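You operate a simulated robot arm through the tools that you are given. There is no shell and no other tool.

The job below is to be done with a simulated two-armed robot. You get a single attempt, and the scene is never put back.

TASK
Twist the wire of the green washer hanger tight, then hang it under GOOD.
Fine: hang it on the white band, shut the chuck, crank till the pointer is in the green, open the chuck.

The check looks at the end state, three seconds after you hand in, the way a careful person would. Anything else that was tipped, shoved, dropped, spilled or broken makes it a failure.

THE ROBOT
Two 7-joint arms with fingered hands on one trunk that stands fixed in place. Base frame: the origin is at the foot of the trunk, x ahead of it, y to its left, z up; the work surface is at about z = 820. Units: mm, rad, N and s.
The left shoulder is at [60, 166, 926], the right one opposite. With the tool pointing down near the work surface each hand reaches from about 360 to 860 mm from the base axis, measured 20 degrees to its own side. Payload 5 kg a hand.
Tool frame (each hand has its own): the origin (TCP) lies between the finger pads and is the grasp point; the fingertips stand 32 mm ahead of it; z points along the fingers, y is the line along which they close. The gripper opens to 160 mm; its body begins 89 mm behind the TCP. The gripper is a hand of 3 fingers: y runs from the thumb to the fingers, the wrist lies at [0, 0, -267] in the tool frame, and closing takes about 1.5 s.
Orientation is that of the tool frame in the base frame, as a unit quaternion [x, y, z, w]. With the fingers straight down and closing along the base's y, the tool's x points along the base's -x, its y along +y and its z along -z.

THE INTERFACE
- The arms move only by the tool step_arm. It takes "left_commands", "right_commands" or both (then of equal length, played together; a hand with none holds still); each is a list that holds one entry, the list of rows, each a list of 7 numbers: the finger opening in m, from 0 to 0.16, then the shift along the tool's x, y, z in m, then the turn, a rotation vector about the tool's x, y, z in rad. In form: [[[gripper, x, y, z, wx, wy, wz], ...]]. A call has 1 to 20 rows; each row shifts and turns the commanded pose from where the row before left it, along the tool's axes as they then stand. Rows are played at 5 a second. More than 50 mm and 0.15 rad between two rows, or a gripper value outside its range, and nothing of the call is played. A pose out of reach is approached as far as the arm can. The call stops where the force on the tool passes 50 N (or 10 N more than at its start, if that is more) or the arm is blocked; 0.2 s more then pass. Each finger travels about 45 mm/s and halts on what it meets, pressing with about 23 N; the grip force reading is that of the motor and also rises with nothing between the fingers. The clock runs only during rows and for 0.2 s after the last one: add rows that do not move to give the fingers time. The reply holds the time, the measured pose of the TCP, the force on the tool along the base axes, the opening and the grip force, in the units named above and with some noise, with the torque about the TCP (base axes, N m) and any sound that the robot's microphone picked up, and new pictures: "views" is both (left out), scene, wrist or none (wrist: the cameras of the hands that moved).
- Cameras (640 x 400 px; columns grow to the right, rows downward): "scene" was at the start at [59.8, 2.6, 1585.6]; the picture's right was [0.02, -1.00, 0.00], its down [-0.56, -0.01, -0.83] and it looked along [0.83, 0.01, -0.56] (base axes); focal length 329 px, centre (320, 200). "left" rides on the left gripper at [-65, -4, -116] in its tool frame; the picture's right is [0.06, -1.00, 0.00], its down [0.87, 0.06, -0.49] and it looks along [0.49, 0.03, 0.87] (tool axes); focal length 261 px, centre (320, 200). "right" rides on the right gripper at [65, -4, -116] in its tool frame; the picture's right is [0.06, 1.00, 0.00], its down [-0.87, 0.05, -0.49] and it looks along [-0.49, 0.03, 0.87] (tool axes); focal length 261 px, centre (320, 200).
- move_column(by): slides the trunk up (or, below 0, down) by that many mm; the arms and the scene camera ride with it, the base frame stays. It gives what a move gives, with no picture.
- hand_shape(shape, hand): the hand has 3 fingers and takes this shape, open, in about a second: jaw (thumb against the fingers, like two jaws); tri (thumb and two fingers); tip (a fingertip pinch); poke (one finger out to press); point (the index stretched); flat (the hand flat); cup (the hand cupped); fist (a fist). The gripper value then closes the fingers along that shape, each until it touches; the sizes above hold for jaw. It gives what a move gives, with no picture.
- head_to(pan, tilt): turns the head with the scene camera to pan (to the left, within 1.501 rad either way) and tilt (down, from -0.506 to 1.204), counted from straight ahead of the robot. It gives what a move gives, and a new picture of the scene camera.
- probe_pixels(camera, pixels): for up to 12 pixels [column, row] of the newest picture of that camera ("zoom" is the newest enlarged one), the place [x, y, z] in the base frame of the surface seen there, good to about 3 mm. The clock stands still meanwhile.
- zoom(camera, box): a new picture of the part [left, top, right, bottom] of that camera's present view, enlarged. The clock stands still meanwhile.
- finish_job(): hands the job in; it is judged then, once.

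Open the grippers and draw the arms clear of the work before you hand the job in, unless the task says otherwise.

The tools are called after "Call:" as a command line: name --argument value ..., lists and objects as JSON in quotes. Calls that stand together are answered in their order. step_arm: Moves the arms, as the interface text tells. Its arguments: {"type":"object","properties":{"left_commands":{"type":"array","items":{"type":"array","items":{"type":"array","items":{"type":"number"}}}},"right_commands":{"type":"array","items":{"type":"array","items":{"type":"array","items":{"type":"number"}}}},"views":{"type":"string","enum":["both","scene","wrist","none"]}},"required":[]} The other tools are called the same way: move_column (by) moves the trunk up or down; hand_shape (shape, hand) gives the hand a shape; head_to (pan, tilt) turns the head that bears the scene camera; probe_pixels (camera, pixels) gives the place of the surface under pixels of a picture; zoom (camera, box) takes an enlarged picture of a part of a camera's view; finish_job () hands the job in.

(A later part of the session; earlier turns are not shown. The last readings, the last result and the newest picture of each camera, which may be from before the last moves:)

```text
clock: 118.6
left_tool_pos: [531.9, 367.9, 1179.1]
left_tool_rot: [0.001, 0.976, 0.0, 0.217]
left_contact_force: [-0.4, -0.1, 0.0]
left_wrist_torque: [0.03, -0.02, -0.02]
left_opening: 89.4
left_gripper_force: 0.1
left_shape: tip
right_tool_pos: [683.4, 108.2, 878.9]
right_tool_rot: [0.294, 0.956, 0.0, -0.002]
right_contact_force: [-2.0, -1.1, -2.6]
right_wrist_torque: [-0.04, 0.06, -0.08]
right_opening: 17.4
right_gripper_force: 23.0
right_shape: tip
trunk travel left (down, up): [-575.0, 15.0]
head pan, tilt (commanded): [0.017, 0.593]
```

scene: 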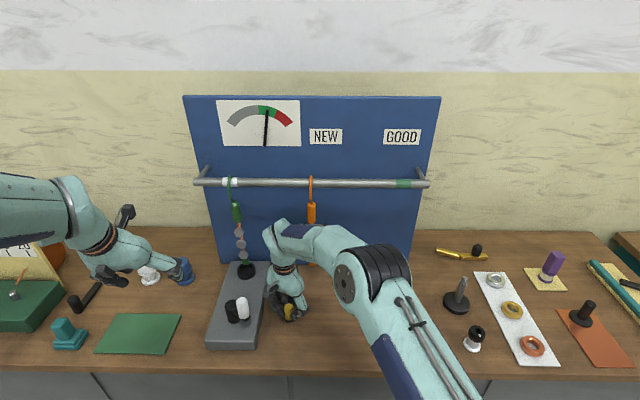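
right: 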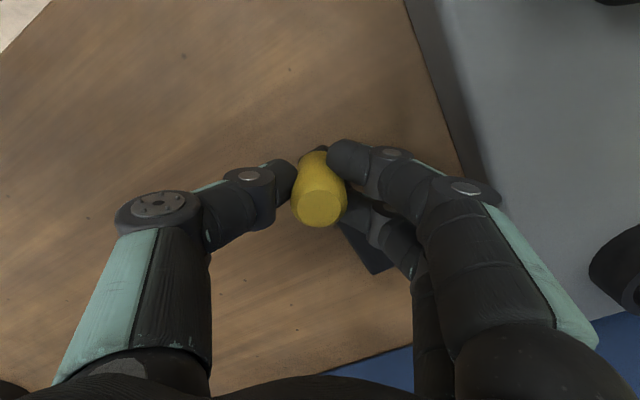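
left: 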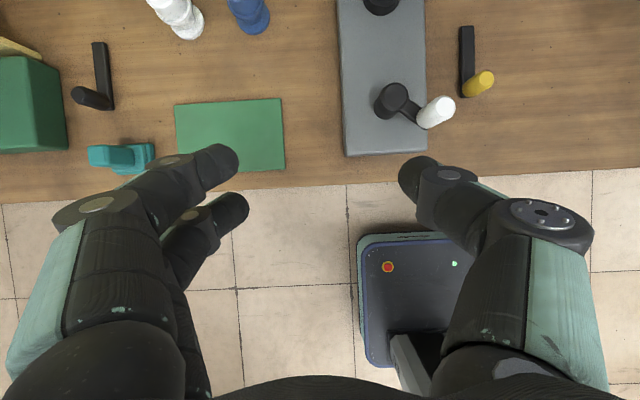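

Gripped at 17.4 mm. I swing the lever back (counter-clockwise), first 31° in 5.2° arc steps.

Call:
step_arm --right_commands '[[[0.01, -0.0051, -0.0068, 0, 0, 0, -0.0907], [0.01, -0.0051, -0.0068, 0, 0, 0, -0.0907], [0.01, -0.0051, -0.0068, 0, 0, 0, -0.0907], [0.01, -0.0051, -0.0068, 0, 0, 0, -0.0907], [0.01, -0.0051, -0.0068, 0, 0, 0, -0.0907], [0.01, -0.0051, -0.0068, 0, 0, 0, -0.0907], [0.01, 0, 0, 0, 0, 0, 0]]]' --views "both"

```text
clock: 120.2
left_tool_pos: [531.8, 366.8, 1179.5]
left_tool_rot: [0.0, 0.976, -0.001, 0.216]
left_contact_force: [-0.4, -0.1, -0.4]
left_wrist_torque: [-0.04, -0.01, 0.03]
left_opening: 89.3
left_gripper_force: 0.0
left_shape: tip
right_tool_pos: [696.1, 59.2, 880.0]
right_tool_rot: [0.026, 1.0, 0.0, -0.004]
right_contact_force: [-18.0, -12.1, -14.3]
right_wrist_torque: [-0.29, 0.34, -0.21]
right_opening: 16.0
right_gripper_force: 23.0
right_shape: tip
trunk travel left (down, up): [-575.0, 15.0]
head pan, tilt (commanded): [0.017, 0.593]
```

scene: 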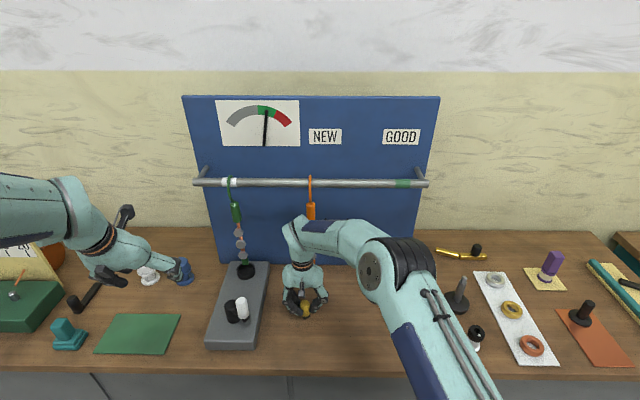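
right: 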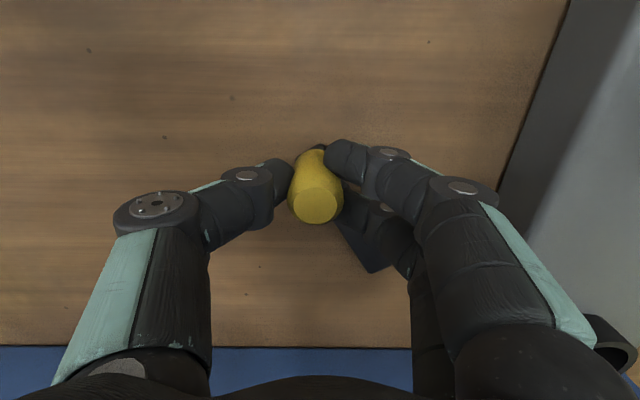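

A 20 N outward radial force shows my arc is slightly too tight. I shift 4 mm outward and continue 21° with a slightly larger radius.

Call:
step_arm --right_commands '[[[0.01, 0.0033, -0.0022, 0, 0, 0, 0], [0.01, -0.005, -0.0073, 0, 0, 0, -0.0907], [0.01, -0.005, -0.0073, 0, 0, 0, -0.0907], [0.01, -0.005, -0.0073, 0, 0, 0, -0.0907], [0.01, -0.005, -0.0073, 0, 0, 0, -0.0907], [0.01, 0, 0, 0, 0, 0, 0]]]' --views "both"

```text
clock: 121.6
left_tool_pos: [531.4, 368.8, 1178.0]
left_tool_rot: [0.0, 0.977, 0.0, 0.215]
left_contact_force: [0.3, -0.7, 1.0]
left_wrist_torque: [-0.02, 0.03, -0.04]
left_opening: 89.2
left_gripper_force: 0.1
left_shape: tip
right_tool_pos: [717.7, 30.5, 880.3]
right_tool_rot: [-0.156, 0.988, 0.001, -0.002]
right_contact_force: [1.1, -1.3, -21.6]
right_wrist_torque: [0.07, 0.07, -0.14]
right_opening: 15.0
right_gripper_force: 22.6
right_shape: tip
trunk travel left (down, up): [-575.0, 15.0]
head pan, tilt (commanded): [0.017, 0.593]
```

scene: 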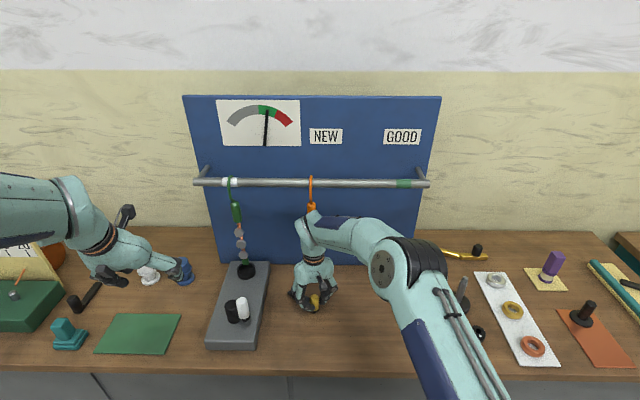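
right: 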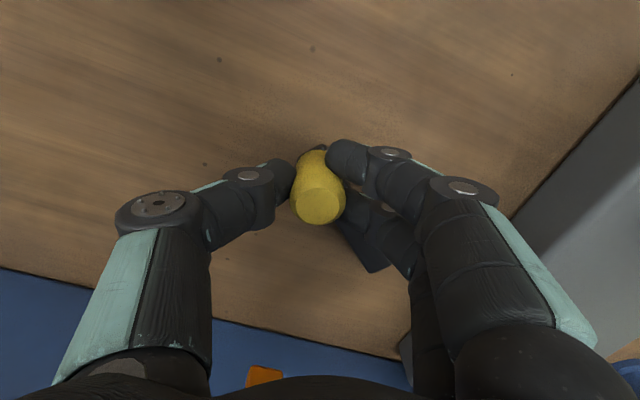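

Now at (718,30) with low lateral force. Two more steps to reach the original open stop near (731,22).

Call:
step_arm --right_commands '[[[0.01, -0.005, -0.0073, 0.0005, 0, 0, -0.0907], [0.01, -0.005, -0.0073, 0.0005, 0, 0, -0.0907], [0.01, 0, 0, 0, 0, 0, 0]]]' --views "wrist"

```text
clock: 122.4
left_tool_pos: [531.5, 368.1, 1179.0]
left_tool_rot: [0.0, 0.976, -0.001, 0.216]
left_contact_force: [-0.9, 0.5, 0.1]
left_wrist_torque: [0.04, 0.0, -0.05]
left_opening: 89.6
left_gripper_force: 0.0
left_shape: tip
right_tool_pos: [730.7, 20.5, 879.7]
right_tool_rot: [-0.244, 0.97, 0.001, -0.002]
right_contact_force: [-5.2, 1.0, -11.7]
right_wrist_torque: [0.12, 0.17, -0.37]
right_opening: 15.1
right_gripper_force: 23.0
right_shape: tip
trunk travel left (down, up): [-575.0, 15.0]
head pan, tilt (commanded): [0.017, 0.593]
```

right: 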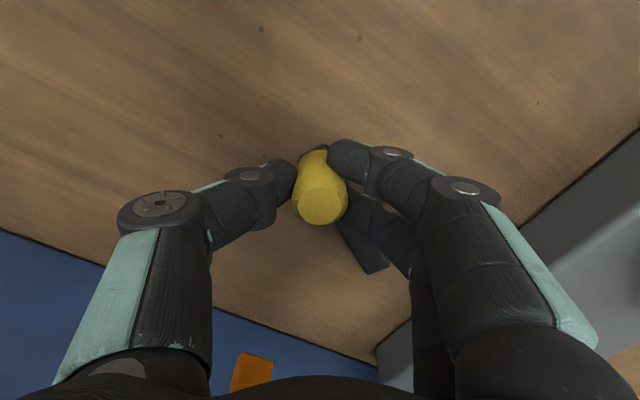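

It's back at its original open position (731,21). I nudge 4 mm further to confirm the stop.

Call:
step_arm --right_commands '[[[0.01, -0.0023, -0.0033, 0, 0, 0, -0.02], [0.01, 0, 0, 0, 0, 0, 0]]]' --views "none"

```text
clock: 123.0
left_tool_pos: [530.5, 368.0, 1179.7]
left_tool_rot: [0.0, 0.976, 0.0, 0.216]
left_contact_force: [0.2, 0.4, -0.9]
left_wrist_torque: [0.01, 0.01, 0.01]
left_opening: 89.4
left_gripper_force: 0.0
left_shape: tip
right_tool_pos: [732.7, 19.4, 879.3]
right_tool_rot: [-0.254, 0.967, 0.001, -0.004]
right_contact_force: [-19.7, 1.5, -9.3]
right_wrist_torque: [0.16, 0.5, -0.25]
right_opening: 15.0
right_gripper_force: 23.0
right_shape: tip
trunk travel left (down, up): [-575.0, 15.0]
head pan, tilt (commanded): [0.017, 0.593]
```

Force rose to 20 N: it's against the open stop. I ease back, open the fingers and raise the hand clear.

Call:
step_arm --right_commands '[[[0.01, 0.0017, 0.0025, 0, 0, 0, 0], [0.02, 0, 0, 0, 0, 0, 0], [0.04, 0, 0, 0, 0, 0, 0], [0.07, 0, 0, 0, 0, 0, 0], [0.09, 0, 0, 0, 0, 0, 0], [0.09, 0, 0, 0, 0, 0, 0], [0.09, 0, 0, -0.03, 0, 0, 0], [0.09, 0, 0, -0.04, 0, 0, 0], [0.09, 0, 0, -0.04, 0, 0, 0], [0.09, 0, 0, -0.04, 0, 0, 0], [0.09, 0, 0, 0, 0, 0, 0]]]' --views "both"

Call:
zoom --camera "scene" --box '[205, 90, 345, 320]'

```text
clock: 125.4
left_tool_pos: [530.6, 367.6, 1179.7]
left_tool_rot: [0.0, 0.976, 0.0, 0.216]
left_contact_force: [-0.4, -0.5, -0.6]
left_wrist_torque: [0.02, -0.01, 0.0]
left_opening: 89.1
left_gripper_force: 0.1
left_shape: tip
right_tool_pos: [733.3, 19.0, 1027.7]
right_tool_rot: [-0.254, 0.967, 0.0, -0.002]
right_contact_force: [0.4, 0.1, 0.3]
right_wrist_torque: [-0.03, -0.01, 0.01]
right_opening: 89.3
right_gripper_force: 0.1
right_shape: tip
trunk travel left (down, up): [-575.0, 15.0]
head pan, tilt (commanded): [0.017, 0.593]
```

scene: 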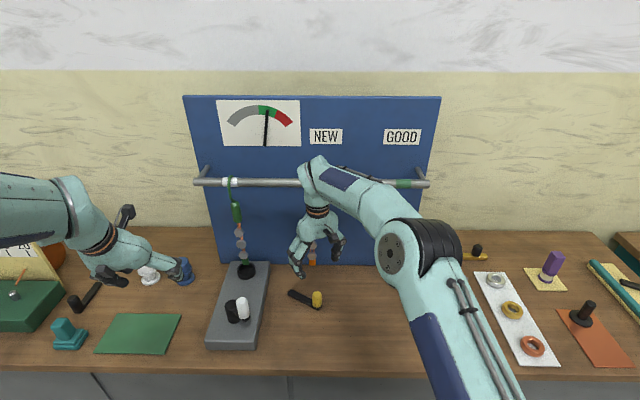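
right: 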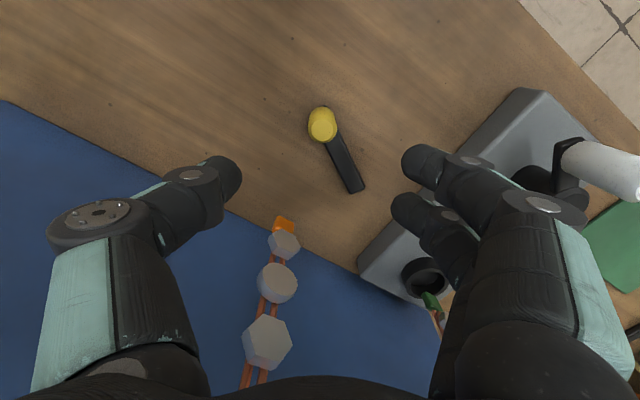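

```text
1.74 times, centred on (275, 205) of scene
```

zoom: 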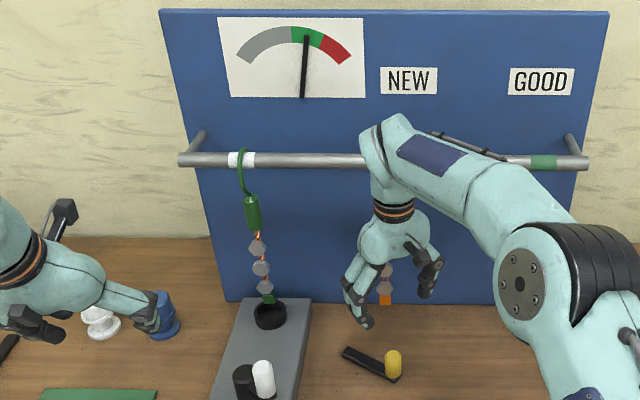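

The lever is open and the pointer stays in the green. I zoom on the green hanger and the chuck to see how it hangs now.

Call:
zoom --camera "scene" --box '[205, 165, 275, 290]'

Call:
zoom --camera "scene" --box '[225, 215, 265, 285]'

Call:
zoom --camera "scene" --box '[205, 160, 265, 225]'

```text
3.20 times, centred on (240, 228) of scene
```

zoom: 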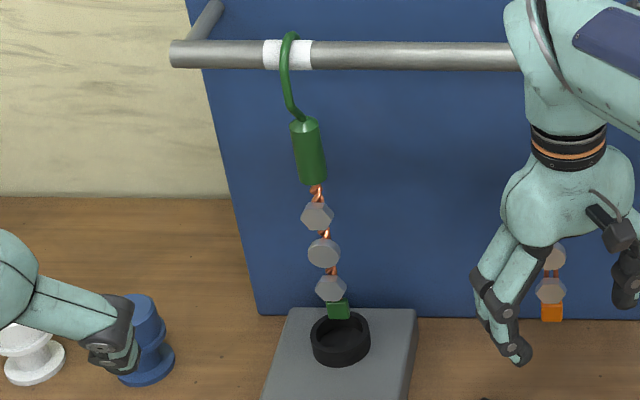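

```text
5.71 times, centred on (245, 250) of scene
```

zoom: 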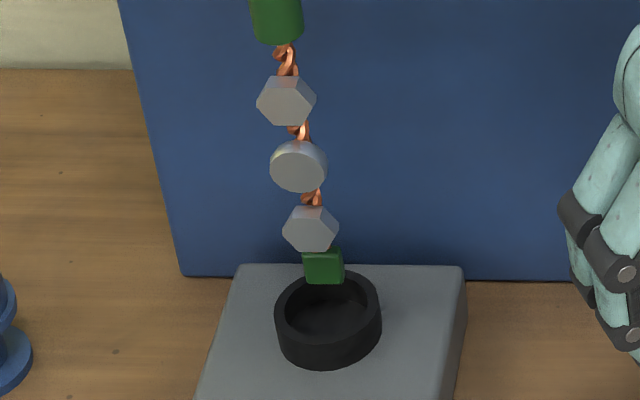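

```text
6.15 times, centred on (235, 192) of scene
```

zoom: 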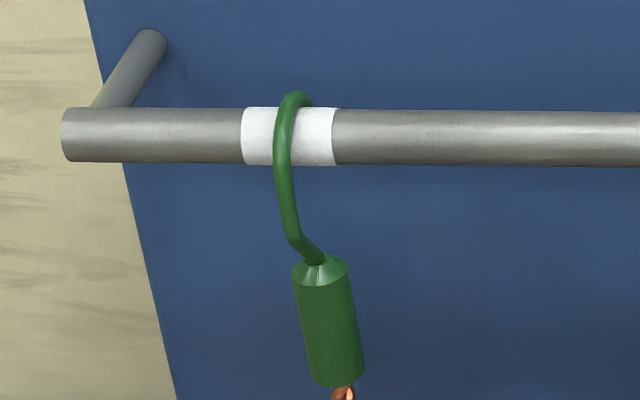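

The wire is clearly twisted and the chuck is open. Now I fetch the hanger with the right hand: back off and up, then pitch the hand forward again.

Call:
step_arm --right_commands '[[[0.09, 0.0152, 0.0086, -0.03, 0, 0, 0], [0.09, 0.0152, 0.0086, -0.03, 0, 0, 0], [0.09, 0.0152, 0.0086, -0.03, 0, 0, 0], [0.09, 0.0152, 0.0086, -0.03, 0, 0, 0], [0.09, 0, 0, 0, 0, -0.145, 0], [0.09, 0, 0, 0, 0, -0.145, 0], [0.09, 0, 0, 0, 0, -0.145, 0], [0.09, 0, 0, 0, 0, -0.145, 0], [0.09, 0, 0, 0, 0, -0.145, 0], [0.09, 0, 0, 0, 0, -0.145, 0], [0.09, 0, 0, 0, 0, -0.145, 0], [0.09, 0, 0, 0, 0, -0.145, 0], [0.09, 0, 0, 0, 0, -0.144, 0], [0.09, 0, 0, 0, 0, 0, 0]]]' --views "scene"

```text
clock: 128.4
left_tool_pos: [530.4, 367.4, 1179.2]
left_tool_rot: [0.001, 0.976, 0.0, 0.217]
left_contact_force: [-0.5, -0.3, 0.0]
left_wrist_torque: [0.0, -0.01, 0.0]
left_opening: 89.1
left_gripper_force: 0.1
left_shape: tip
right_tool_pos: [662.0, 18.3, 1149.7]
right_tool_rot: [-0.2, 0.77, 0.154, 0.586]
right_contact_force: [0.8, 0.0, 0.2]
right_wrist_torque: [0.01, -0.01, 0.01]
right_opening: 89.7
right_gripper_force: 0.0
right_shape: tip
trunk travel left (down, up): [-575.0, 15.0]
head pan, tilt (commanded): [0.017, 0.593]
```

scene: 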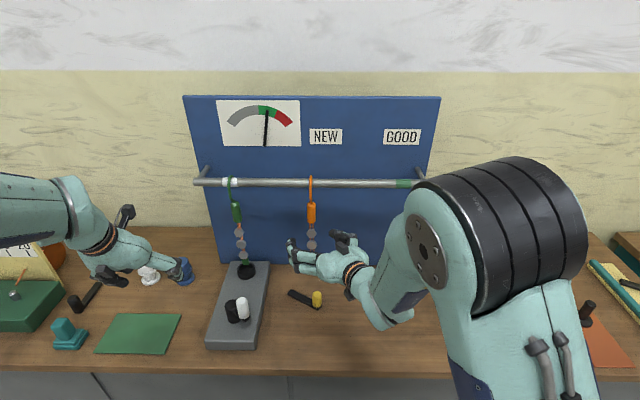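

The hand faces ahead again with yaw 29°. I move it to the pre-grasp point (713,193,1158) in front of the green hanger, drawing the left hand further aside.

Call:
step_arm --right_commands '[[[0.09, -0.0084, 0.0256, 0.0247, 0, 0, 0], [0.09, -0.0084, 0.0256, 0.0247, 0, 0, 0], [0.09, -0.0084, 0.0256, 0.0247, 0, 0, 0], [0.09, -0.0084, 0.0256, 0.0247, 0, 0, 0], [0.09, -0.0084, 0.0256, 0.0247, 0, 0, 0], [0.09, 0, 0, 0, 0, 0, 0]]]' --left_commands '[[[0.09, 0.0039, 0.02, -0.0212, 0, 0, 0], [0.09, 0.0039, 0.02, -0.0212, 0, 0, 0], [0.09, 0.0039, 0.02, -0.0212, 0, 0, 0], [0.09, 0.0039, 0.02, -0.0212, 0, 0, 0], [0.09, 0, 0, 0, 0, 0, 0], [0.09, 0, 0, 0, 0, 0, 0]]]' --views "both"

```text
clock: 129.8
left_tool_pos: [480.6, 448.8, 1249.7]
left_tool_rot: [0.0, 0.976, -0.001, 0.216]
left_contact_force: [-0.4, 0.0, -0.1]
left_wrist_torque: [0.0, 0.01, -0.02]
left_opening: 89.4
left_gripper_force: 0.0
left_shape: tip
right_tool_pos: [711.4, 194.5, 1159.8]
right_tool_rot: [-0.2, 0.77, 0.154, 0.586]
right_contact_force: [-0.6, 0.2, 0.1]
right_wrist_torque: [-0.02, 0.02, 0.01]
right_opening: 89.6
right_gripper_force: 0.1
right_shape: tip
trunk travel left (down, up): [-575.0, 15.0]
head pan, tilt (commanded): [0.017, 0.593]
```

scene: 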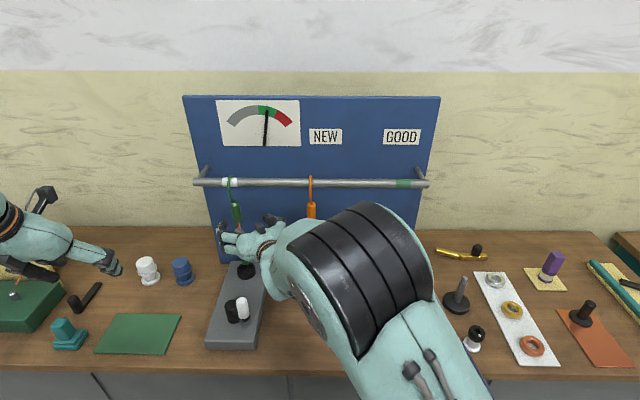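
right: 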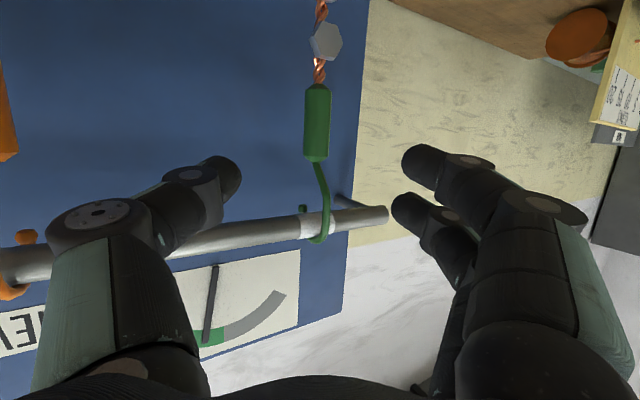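
left: 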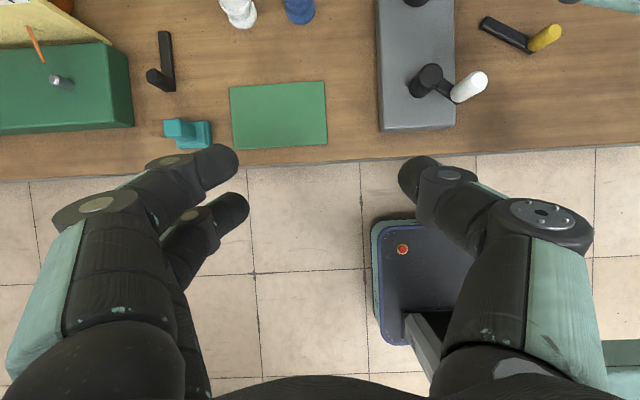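

The handle is at (317,122) in the wrist view. I probe its surface to set the exact grasp point.

Call:
probe_pixels --camera "right" --pixels '[[317, 95], [317, 122], [317, 150], [306, 122], [328, 122], [326, 200], [303, 209]]'

```text
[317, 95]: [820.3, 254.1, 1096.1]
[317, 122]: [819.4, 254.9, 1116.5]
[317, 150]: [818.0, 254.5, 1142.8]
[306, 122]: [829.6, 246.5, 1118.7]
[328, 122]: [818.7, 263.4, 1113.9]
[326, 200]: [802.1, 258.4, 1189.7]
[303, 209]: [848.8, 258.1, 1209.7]
```

Handle centre computes to about (830,261,1121), so I advance 121 mm straight along the tool axis.

Call:
step_arm --right_commands '[[[0.09, 0.0003, 0, 0.0303, 0, 0, 0], [0.09, 0.0003, 0, 0.0303, 0, 0, 0], [0.09, 0.0003, 0, 0.0303, 0, 0, 0], [0.09, 0.0003, 0, 0.0303, 0, 0, 0], [0.09, 0, 0, 0, 0, 0, 0]]]' --views "wrist"

```text
clock: 131.0
left_tool_pos: [480.4, 449.4, 1249.2]
left_tool_rot: [0.001, 0.976, 0.0, 0.216]
left_contact_force: [0.0, -0.1, 0.5]
left_wrist_torque: [0.0, 0.01, 0.01]
left_opening: 89.4
left_gripper_force: 0.1
left_shape: tip
right_tool_pos: [811.5, 253.2, 1126.3]
right_tool_rot: [-0.201, 0.77, 0.155, 0.586]
right_contact_force: [0.1, -0.2, -0.1]
right_wrist_torque: [0.0, -0.03, -0.01]
right_opening: 89.9
right_gripper_force: 0.1
right_shape: tip
trunk travel left (down, up): [-575.0, 15.0]
head pan, tilt (commanded): [0.017, 0.593]
```

right: 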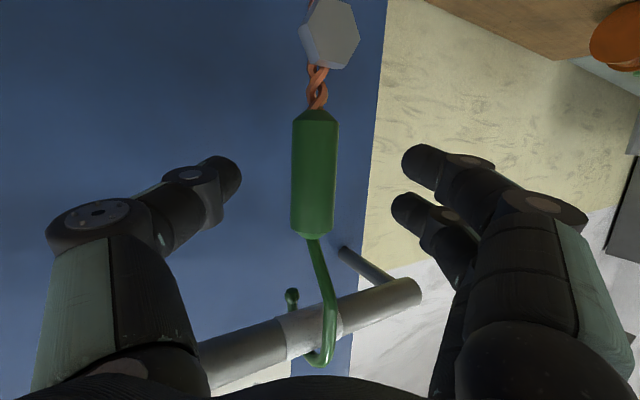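

The handle is at (315,175), well between the tips. I close on it.

Call:
step_arm --right_commands '[[[0.06, 0, -0.001, 0, 0, 0, 0], [0.04, 0, -0.001, 0, 0, 0, 0], [0.03, 0, 0, 0, 0, 0, 0], [0.024, 0, 0, 0, 0, 0, 0], [0.018, 0, 0, 0, 0, 0, 0], [0.012, 0, 0, 0, 0, 0, 0], [0.008, 0, 0, 0, 0, 0, 0], [0.008, 0, 0, 0, 0, 0, 0], [0.008, 0, 0, 0, 0, 0, 0]]]' --views "both"

```text
clock: 133.0
left_tool_pos: [481.3, 449.7, 1249.4]
left_tool_rot: [0.0, 0.976, 0.0, 0.216]
left_contact_force: [-1.2, -0.3, -0.7]
left_wrist_torque: [0.02, -0.01, 0.01]
left_opening: 89.4
left_gripper_force: 0.0
left_shape: tip
right_tool_pos: [814.9, 250.5, 1125.4]
right_tool_rot: [-0.201, 0.769, 0.155, 0.586]
right_contact_force: [1.1, 0.5, 0.3]
right_wrist_torque: [-0.03, 0.06, -0.02]
right_opening: 20.4
right_gripper_force: 22.8
right_shape: tip
trunk travel left (down, up): [-575.0, 15.0]
head pan, tilt (commanded): [0.017, 0.593]
```

scene: 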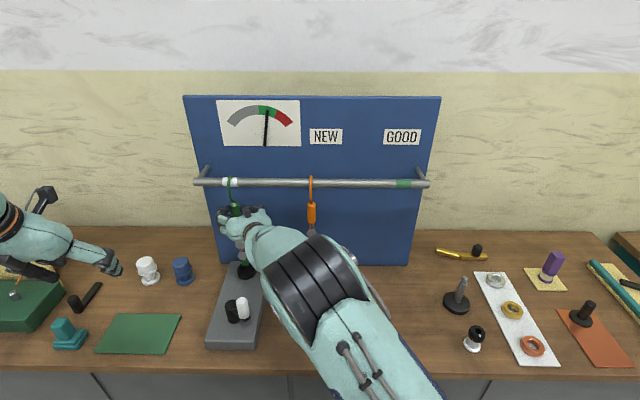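
right: 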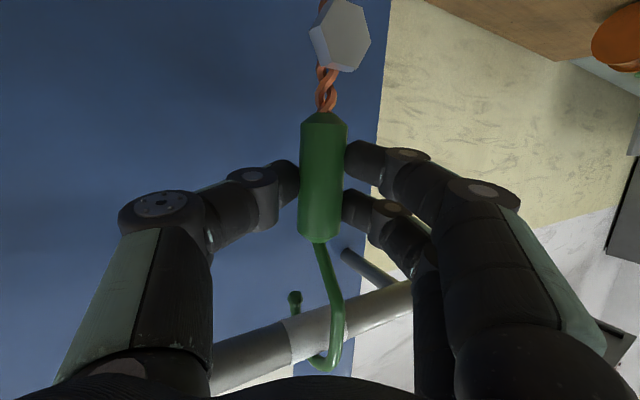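

Solid pinch (20.4 mm, 22.8 N). I lift 20 mm straight up, then 24 mm up with 8 mm toward the robot, as before.

Call:
step_arm --right_commands '[[[0.008, -0.0096, 0, -0.0027, 0, 0, 0], [0.008, -0.0096, 0, -0.0027, 0, 0, 0], [0.008, -0.0053, 0.001, -0.0033, 0, 0, 0], [0.008, -0.0053, 0.001, -0.0033, 0, 0, 0], [0.008, -0.0053, 0.001, -0.0033, 0, 0, 0], [0.008, -0.0053, 0.001, -0.0033, 0, 0, 0], [0.008, 0, 0, 0, 0, 0, 0]]]' --views "wrist"

Call:
zoom --camera "right" --box '[240, 200, 440, 390]'

Call:
zoom --camera "scene" --box '[190, 150, 270, 215]'

```text
clock: 134.6
left_tool_pos: [479.3, 449.7, 1249.7]
left_tool_rot: [-0.001, 0.976, 0.0, 0.216]
left_contact_force: [0.9, 0.2, -0.3]
left_wrist_torque: [0.05, 0.01, 0.02]
left_opening: 89.3
left_gripper_force: 0.1
left_shape: tip
right_tool_pos: [808.1, 249.0, 1167.7]
right_tool_rot: [-0.201, 0.769, 0.155, 0.586]
right_contact_force: [0.5, 0.1, -2.0]
right_wrist_torque: [-0.01, 0.04, 0.0]
right_opening: 20.6
right_gripper_force: 23.1
right_shape: tip
trunk travel left (down, up): [-575.0, 15.0]
head pan, tilt (commanded): [0.017, 0.593]
```

right: 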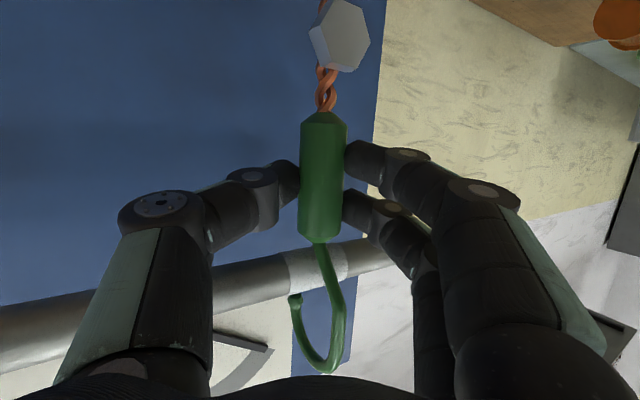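

```text
2.11 times, centred on (340, 295) of right
```

zoom: 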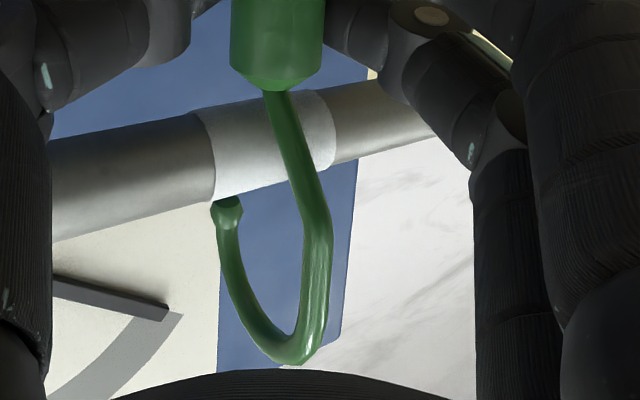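

```text
6.15 times, centred on (230, 182) of scene
```

zoom: 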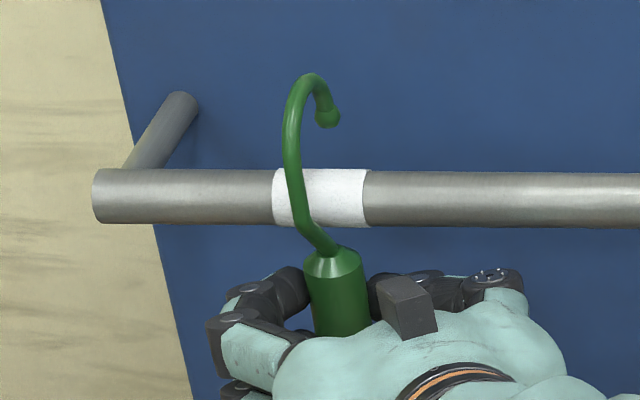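

The tip has cleared the rail top as before. I pull the hanger 85 mm toward the robot with a slight rise.

Call:
step_arm --right_commands '[[[0.008, -0.0025, 0.0025, -0.0052, 0, 0, 0], [0.008, -0.0001, 0.0049, -0.0091, 0, 0, 0], [0.008, -0.0001, 0.0049, -0.0091, 0, 0, 0], [0.008, 0.0037, 0.0098, -0.0171, 0, 0, 0], [0.008, 0.0037, 0.0098, -0.0171, 0, 0, 0], [0.008, 0.0037, 0.0098, -0.0171, 0, 0, 0], [0.008, 0, 0, 0, 0, 0, 0]]]' --views "both"

```text
clock: 136.2
left_tool_pos: [481.3, 450.2, 1250.0]
left_tool_rot: [0.001, 0.976, 0.0, 0.217]
left_contact_force: [-0.7, 0.3, -0.7]
left_wrist_torque: [0.0, 0.0, -0.02]
left_opening: 89.1
left_gripper_force: 0.1
left_shape: tip
right_tool_pos: [721.7, 249.3, 1179.9]
right_tool_rot: [-0.201, 0.77, 0.154, 0.586]
right_contact_force: [0.2, -0.9, -1.2]
right_wrist_torque: [-0.04, 0.02, -0.04]
right_opening: 20.0
right_gripper_force: 22.6
right_shape: tip
trunk travel left (down, up): [-575.0, 15.0]
head pan, tilt (commanded): [0.017, 0.593]
```

scene: 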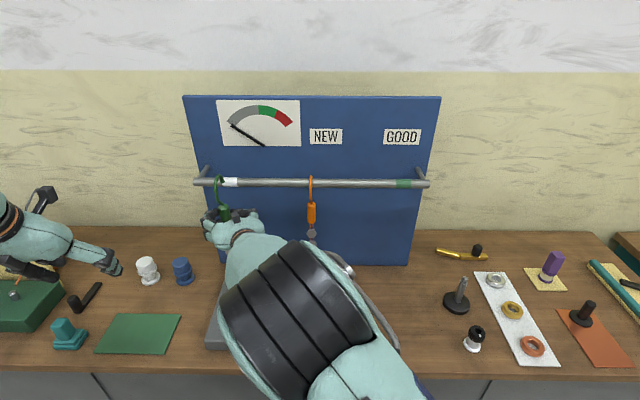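
right: 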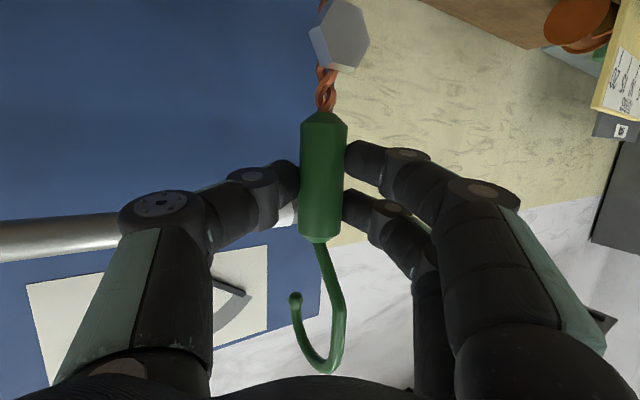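

The gauge fell back as the hanger left, and the wire stays twisted in hand. I carry it right (-y) at x≈739, in front of the orange hanger, first 240 mm.

Call:
step_arm --right_commands '[[[0.008, 0.0014, -0.0096, -0.0052, 0, 0, 0], [0.008, 0.0028, -0.0192, -0.0104, 0, 0, 0], [0.008, 0.0028, -0.0192, -0.0104, 0, 0, 0], [0.008, 0.0028, -0.0192, -0.0104, 0, 0, 0], [0.008, 0.0028, -0.0192, -0.0104, 0, 0, 0], [0.008, 0.0028, -0.0192, -0.0104, 0, 0, 0], [0.008, 0.0028, -0.0192, -0.0104, 0, 0, 0], [0.008, 0.0028, -0.0192, -0.0104, 0, 0, 0], [0.008, 0.0028, -0.0192, -0.0104, 0, 0, 0], [0.008, 0.0028, -0.0192, -0.0104, 0, 0, 0], [0.008, 0.0028, -0.0192, -0.0104, 0, 0, 0], [0.008, 0.0014, -0.0096, -0.0052, 0, 0, 0], [0.008, 0, 0, 0, 0, 0, 0]]]' --views "both"

```text
clock: 139.0
left_tool_pos: [480.4, 448.2, 1249.1]
left_tool_rot: [0.0, 0.976, 0.0, 0.217]
left_contact_force: [0.3, -0.2, -0.3]
left_wrist_torque: [0.02, -0.01, 0.01]
left_opening: 89.6
left_gripper_force: 0.0
left_shape: tip
right_tool_pos: [723.2, 8.3, 1179.2]
right_tool_rot: [-0.202, 0.769, 0.155, 0.586]
right_contact_force: [0.6, 0.5, -2.2]
right_wrist_torque: [0.0, 0.05, 0.02]
right_opening: 20.2
right_gripper_force: 23.4
right_shape: tip
trunk travel left (down, up): [-575.0, 15.0]
head pan, tilt (commanded): [0.017, 0.593]
```

scene: 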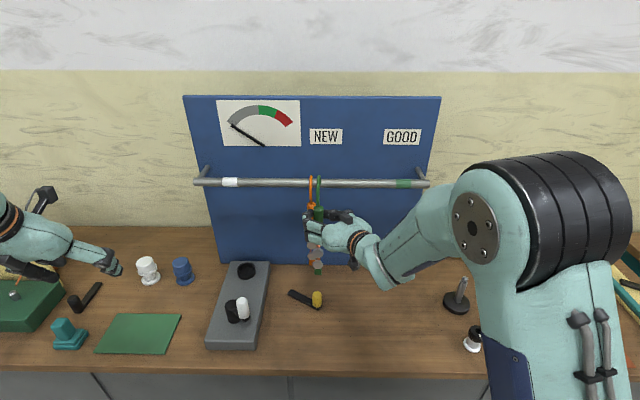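
right: 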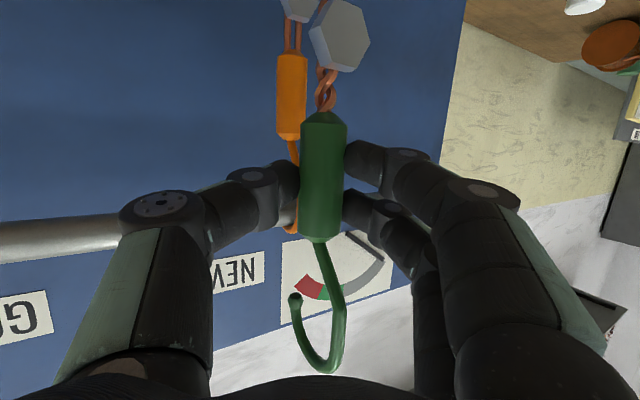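

Passed in front of the orange hanger without contact. I continue 224 mm right to y≈-216, in front of the green band.

Call:
step_arm --right_commands '[[[0.008, 0.0014, -0.0096, -0.0052, 0, 0, 0], [0.008, 0.0028, -0.0192, -0.0104, 0, 0, 0], [0.008, 0.0028, -0.0192, -0.0104, 0, 0, 0], [0.008, 0.0028, -0.0192, -0.0104, 0, 0, 0], [0.008, 0.0028, -0.0192, -0.0104, 0, 0, 0], [0.008, 0.0028, -0.0192, -0.0104, 0, 0, 0], [0.008, 0.0028, -0.0192, -0.0104, 0, 0, 0], [0.008, 0.0028, -0.0192, -0.0104, 0, 0, 0], [0.008, 0.0028, -0.0192, -0.0104, 0, 0, 0], [0.008, 0.0028, -0.0192, -0.0104, 0, 0, 0], [0.008, 0.0018, -0.0126, -0.0068, 0, 0, 0], [0.008, 0, 0, 0, 0, 0, 0]]]' --views "both"

```text
clock: 141.6
left_tool_pos: [480.8, 450.3, 1247.9]
left_tool_rot: [0.0, 0.976, 0.001, 0.216]
left_contact_force: [0.6, -0.7, -0.4]
left_wrist_torque: [-0.03, 0.0, -0.01]
left_opening: 89.2
left_gripper_force: 0.0
left_shape: tip
right_tool_pos: [723.8, -216.6, 1180.4]
right_tool_rot: [-0.202, 0.769, 0.156, 0.586]
right_contact_force: [1.2, 0.4, -0.2]
right_wrist_torque: [-0.01, 0.03, -0.01]
right_opening: 19.7
right_gripper_force: 23.0
right_shape: tip
trunk travel left (down, up): [-575.0, 15.0]
head pan, tilt (commanded): [0.017, 0.593]
```

scene: 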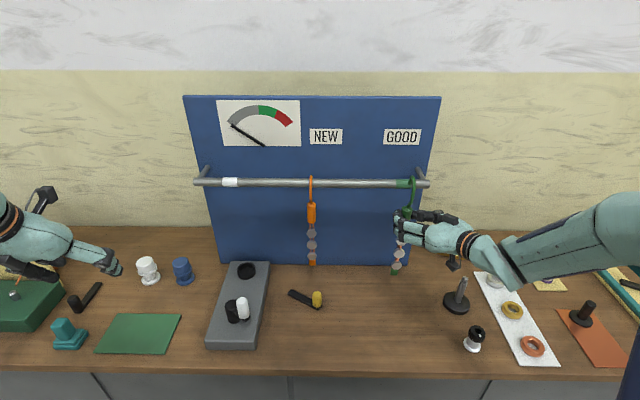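
right: 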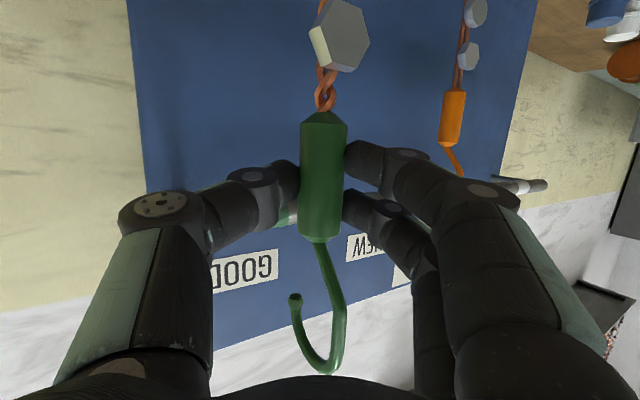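

In place before the GOOD end with the same orientation. I zoom and probe the green band edges and GOOD label for the target y.

Call:
zoom --camera "scene" --box '[370, 120, 450, 210]'

Call:
probe_pixels --camera "scene" --pixels '[[398, 184], [400, 182], [409, 184], [387, 137], [418, 137], [390, 184], [424, 184], [427, 184]]'

```text
4.44 times, centred on (410, 165) of scene
```

zoom: 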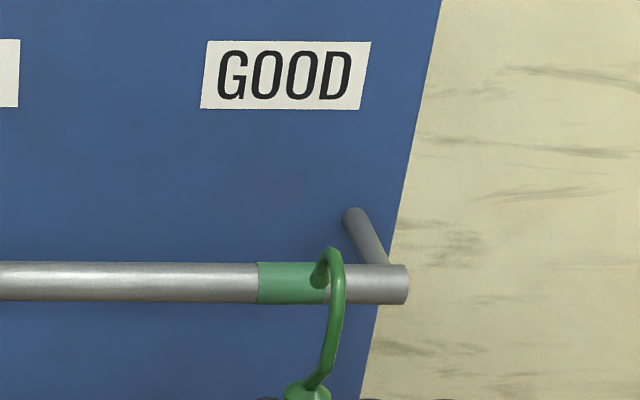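

```text
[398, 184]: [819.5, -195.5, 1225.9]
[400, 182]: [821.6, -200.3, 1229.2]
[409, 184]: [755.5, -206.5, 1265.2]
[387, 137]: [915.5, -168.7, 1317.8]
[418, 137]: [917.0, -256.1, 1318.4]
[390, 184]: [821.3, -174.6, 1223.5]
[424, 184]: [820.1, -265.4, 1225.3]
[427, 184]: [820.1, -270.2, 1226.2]
```

The green band spans y≈-190…-232 (centre ≈-210) and the hook is at y≈-208, so it's aligned. I go forward 49 mm first.

Call:
step_arm --right_commands '[[[0.008, -0.0026, -0.008, 0.0141, 0, 0, 0], [0.008, -0.0026, -0.008, 0.0141, 0, 0, 0], [0.008, -0.0026, -0.008, 0.0141, 0, 0, 0], [0.008, 0, 0, 0, 0, 0, 0]]]' --views "both"

Call:
zoom --camera "scene" --box '[370, 150, 450, 215]'

```text
clock: 142.6
left_tool_pos: [480.3, 448.6, 1251.2]
left_tool_rot: [0.001, 0.976, 0.0, 0.217]
left_contact_force: [0.9, 0.5, -0.4]
left_wrist_torque: [0.02, -0.05, 0.0]
left_opening: 89.2
left_gripper_force: 0.0
left_shape: tip
right_tool_pos: [772.1, -215.0, 1179.0]
right_tool_rot: [-0.2, 0.77, 0.154, 0.586]
right_contact_force: [-0.4, -0.7, -1.6]
right_wrist_torque: [-0.03, 0.04, -0.01]
right_opening: 20.1
right_gripper_force: 23.0
right_shape: tip
trunk travel left (down, up): [-575.0, 15.0]
head pan, tilt (commanded): [0.017, 0.593]
```

scene: 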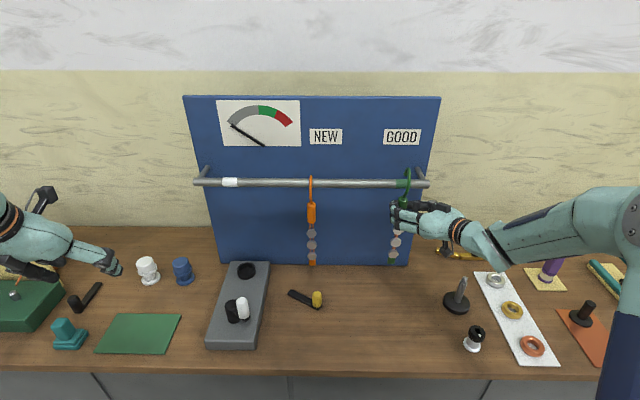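
right: 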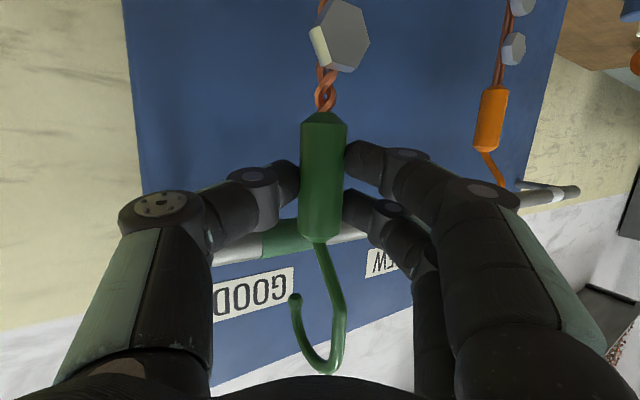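

```text
6.15 times, centred on (410, 182) of scene
```

zoom: 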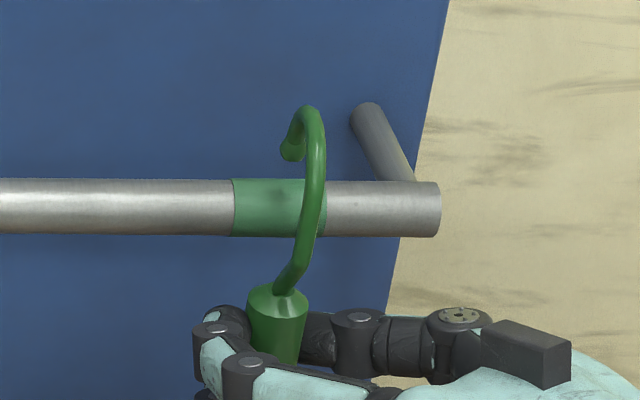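

Tip is above the rail and nothing touches. I continue 34 mm forward while lowering 7 mm, so the hook straddles the band.

Call:
step_arm --right_commands '[[[0.008, 0.002, -0.0044, 0.0085, 0, 0, 0], [0.008, -0.0015, -0.0066, 0.0108, 0, 0, 0], [0.008, -0.0015, -0.0066, 0.0108, 0, 0, 0], [0.008, 0, 0, 0, 0, 0, 0]]]' --views "both"

Call:
zoom --camera "scene" --box '[370, 150, 450, 215]'

Call:
zoom --camera "right" --box '[240, 200, 440, 390]'

```text
clock: 143.6
left_tool_pos: [480.2, 449.3, 1249.7]
left_tool_rot: [0.001, 0.976, 0.0, 0.216]
left_contact_force: [0.1, -0.2, 0.5]
left_wrist_torque: [-0.01, 0.0, 0.03]
left_opening: 89.1
left_gripper_force: 0.0
left_shape: tip
right_tool_pos: [806.7, -216.0, 1169.3]
right_tool_rot: [-0.2, 0.77, 0.154, 0.586]
right_contact_force: [-0.6, -0.1, -1.5]
right_wrist_torque: [-0.02, 0.02, -0.01]
right_opening: 19.9
right_gripper_force: 22.9
right_shape: tip
trunk travel left (down, up): [-575.0, 15.0]
head pan, tilt (commanded): [0.017, 0.593]
```

scene: 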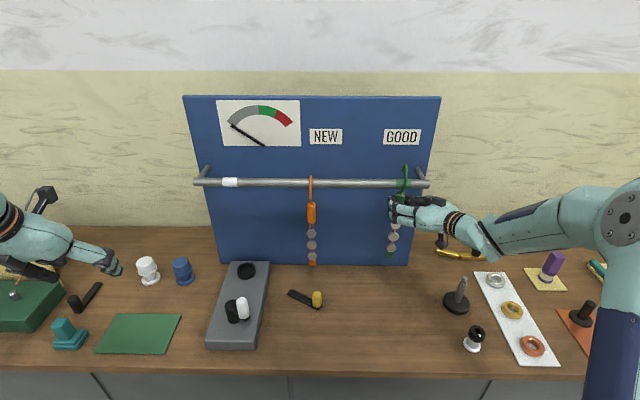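
right: 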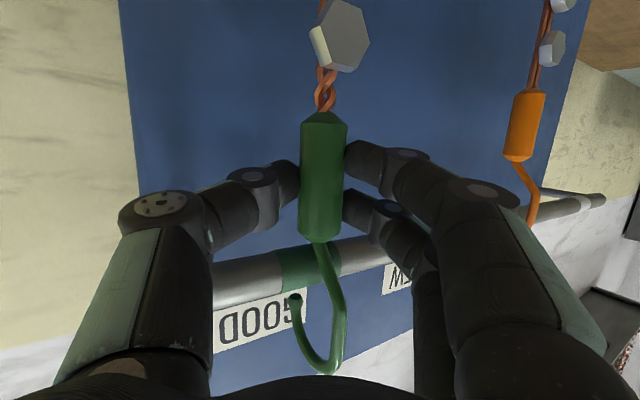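

```text
6.15 times, centred on (410, 182) of scene
```

zoom: 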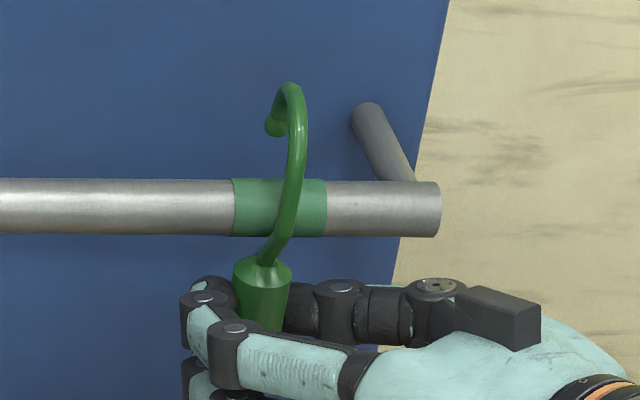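

```text
2.11 times, centred on (340, 295) of right
```

zoom: 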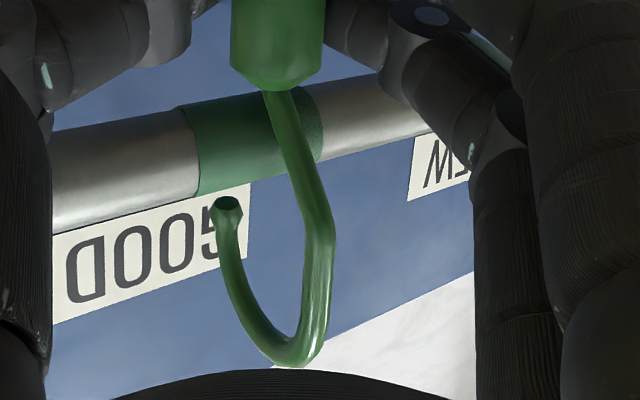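

The hook straddles the green band squarely. I lower along the reverse of the lift path to about 4 mm above rest.

Call:
step_arm --right_commands '[[[0.008, 0.0053, -0.001, 0.0034, 0, 0, 0], [0.008, 0.0053, -0.001, 0.0034, 0, 0, 0], [0.008, 0.0053, -0.001, 0.0034, 0, 0, 0], [0.008, 0.0053, -0.001, 0.0034, 0, 0, 0], [0.008, 0.0048, 0, 0.0013, 0, 0, 0], [0.008, 0.0048, 0, 0.0013, 0, 0, 0], [0.008, 0.0048, 0, 0.0013, 0, 0, 0], [0.008, 0, 0, 0, 0, 0, 0]]]' --views "both"

Call:
zoom --camera "scene" --box '[370, 150, 450, 215]'

Call:
zoom --camera "right" --box '[240, 200, 440, 390]'

```text
clock: 145.4
left_tool_pos: [480.3, 450.5, 1249.2]
left_tool_rot: [0.001, 0.976, 0.0, 0.216]
left_contact_force: [-0.8, 0.5, 0.5]
left_wrist_torque: [0.02, 0.01, 0.0]
left_opening: 89.4
left_gripper_force: 0.0
left_shape: tip
right_tool_pos: [813.9, -216.9, 1130.3]
right_tool_rot: [-0.201, 0.77, 0.155, 0.586]
right_contact_force: [-0.2, 0.4, -1.5]
right_wrist_torque: [-0.01, -0.01, 0.0]
right_opening: 19.9
right_gripper_force: 22.8
right_shape: tip
trunk travel left (down, up): [-575.0, 15.0]
head pan, tilt (commanded): [0.017, 0.593]
```

scene: 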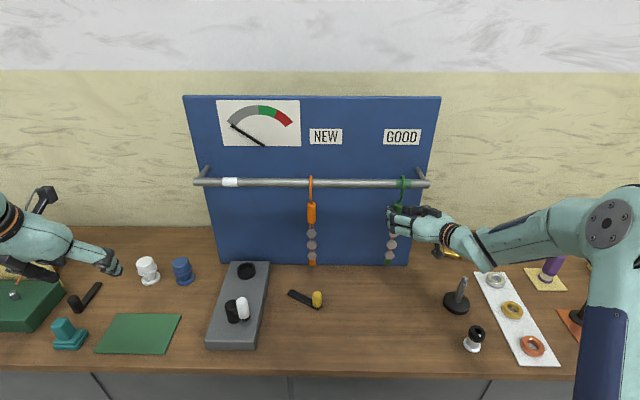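
right: 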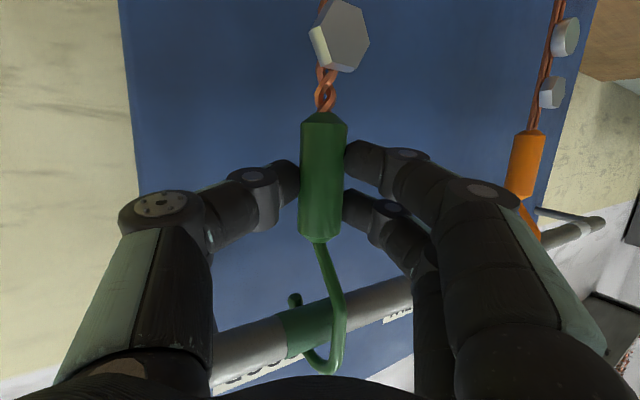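

```text
6.15 times, centred on (410, 182) of scene
```

zoom: 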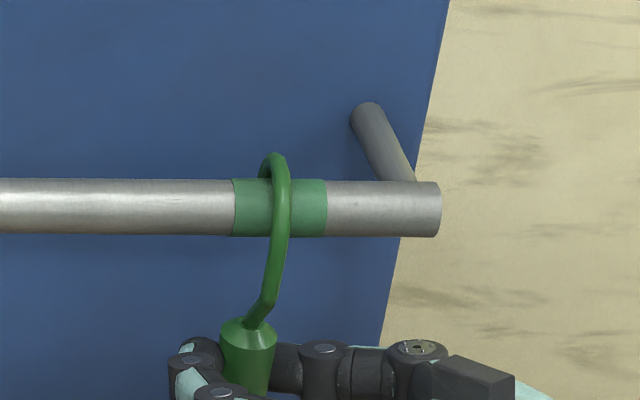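

```text
2.11 times, centred on (340, 295) of right
```

zoom: 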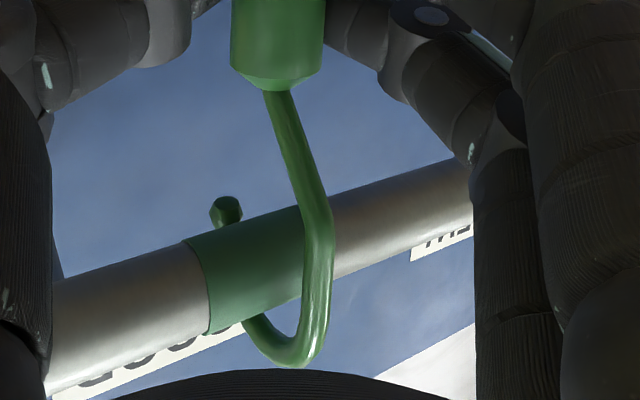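

The hook is over the middle of the green band with its tip behind the rail. I lower the last few millimetres until the weight comes off.

Call:
step_arm --right_commands '[[[0.008, 0.0024, 0, 0.0007, 0, 0, 0], [0.008, 0.0024, 0, 0.0007, 0, 0, 0], [0.008, 0.0, 0, 0, 0, 0, 0]]]' --views "none"

```text
clock: 146.2
left_tool_pos: [481.8, 449.8, 1249.7]
left_tool_rot: [0.002, 0.976, -0.001, 0.216]
left_contact_force: [0.9, 0.2, -0.2]
left_wrist_torque: [-0.01, 0.01, 0.01]
left_opening: 89.6
left_gripper_force: 0.0
left_shape: tip
right_tool_pos: [814.4, -216.0, 1125.4]
right_tool_rot: [-0.2, 0.77, 0.154, 0.586]
right_contact_force: [-0.1, 0.6, -1.2]
right_wrist_torque: [0.0, 0.05, -0.01]
right_opening: 20.3
right_gripper_force: 23.0
right_shape: tip
trunk travel left (down, up): [-575.0, 15.0]
head pan, tilt (commanded): [0.017, 0.593]
```

Still carrying about 1.2 N at z=1125.4. I lower another 2–3 mm.

Call:
step_arm --right_commands '[[[0.008, 0.0015, 0, 0.0004, 0, 0, 0], [0.008, 0.001, 0, 0.0003, 0, 0, 0], [0.008, 0.0, 0, 0, 0, 0, 0]]]' --views "none"

```text
clock: 147.0
left_tool_pos: [480.9, 449.7, 1249.9]
left_tool_rot: [0.001, 0.976, 0.0, 0.216]
left_contact_force: [-0.5, -1.7, -0.5]
left_wrist_torque: [-0.02, 0.01, 0.01]
left_opening: 89.3
left_gripper_force: 0.0
left_shape: tip
right_tool_pos: [815.6, -216.8, 1123.5]
right_tool_rot: [-0.202, 0.769, 0.155, 0.587]
right_contact_force: [1.4, 0.2, 4.9]
right_wrist_torque: [0.05, -0.03, -0.02]
right_opening: 20.3
right_gripper_force: 23.1
right_shape: tip
trunk travel left (down, up): [-575.0, 15.0]
head pan, tilt (commanded): [0.017, 0.593]
```

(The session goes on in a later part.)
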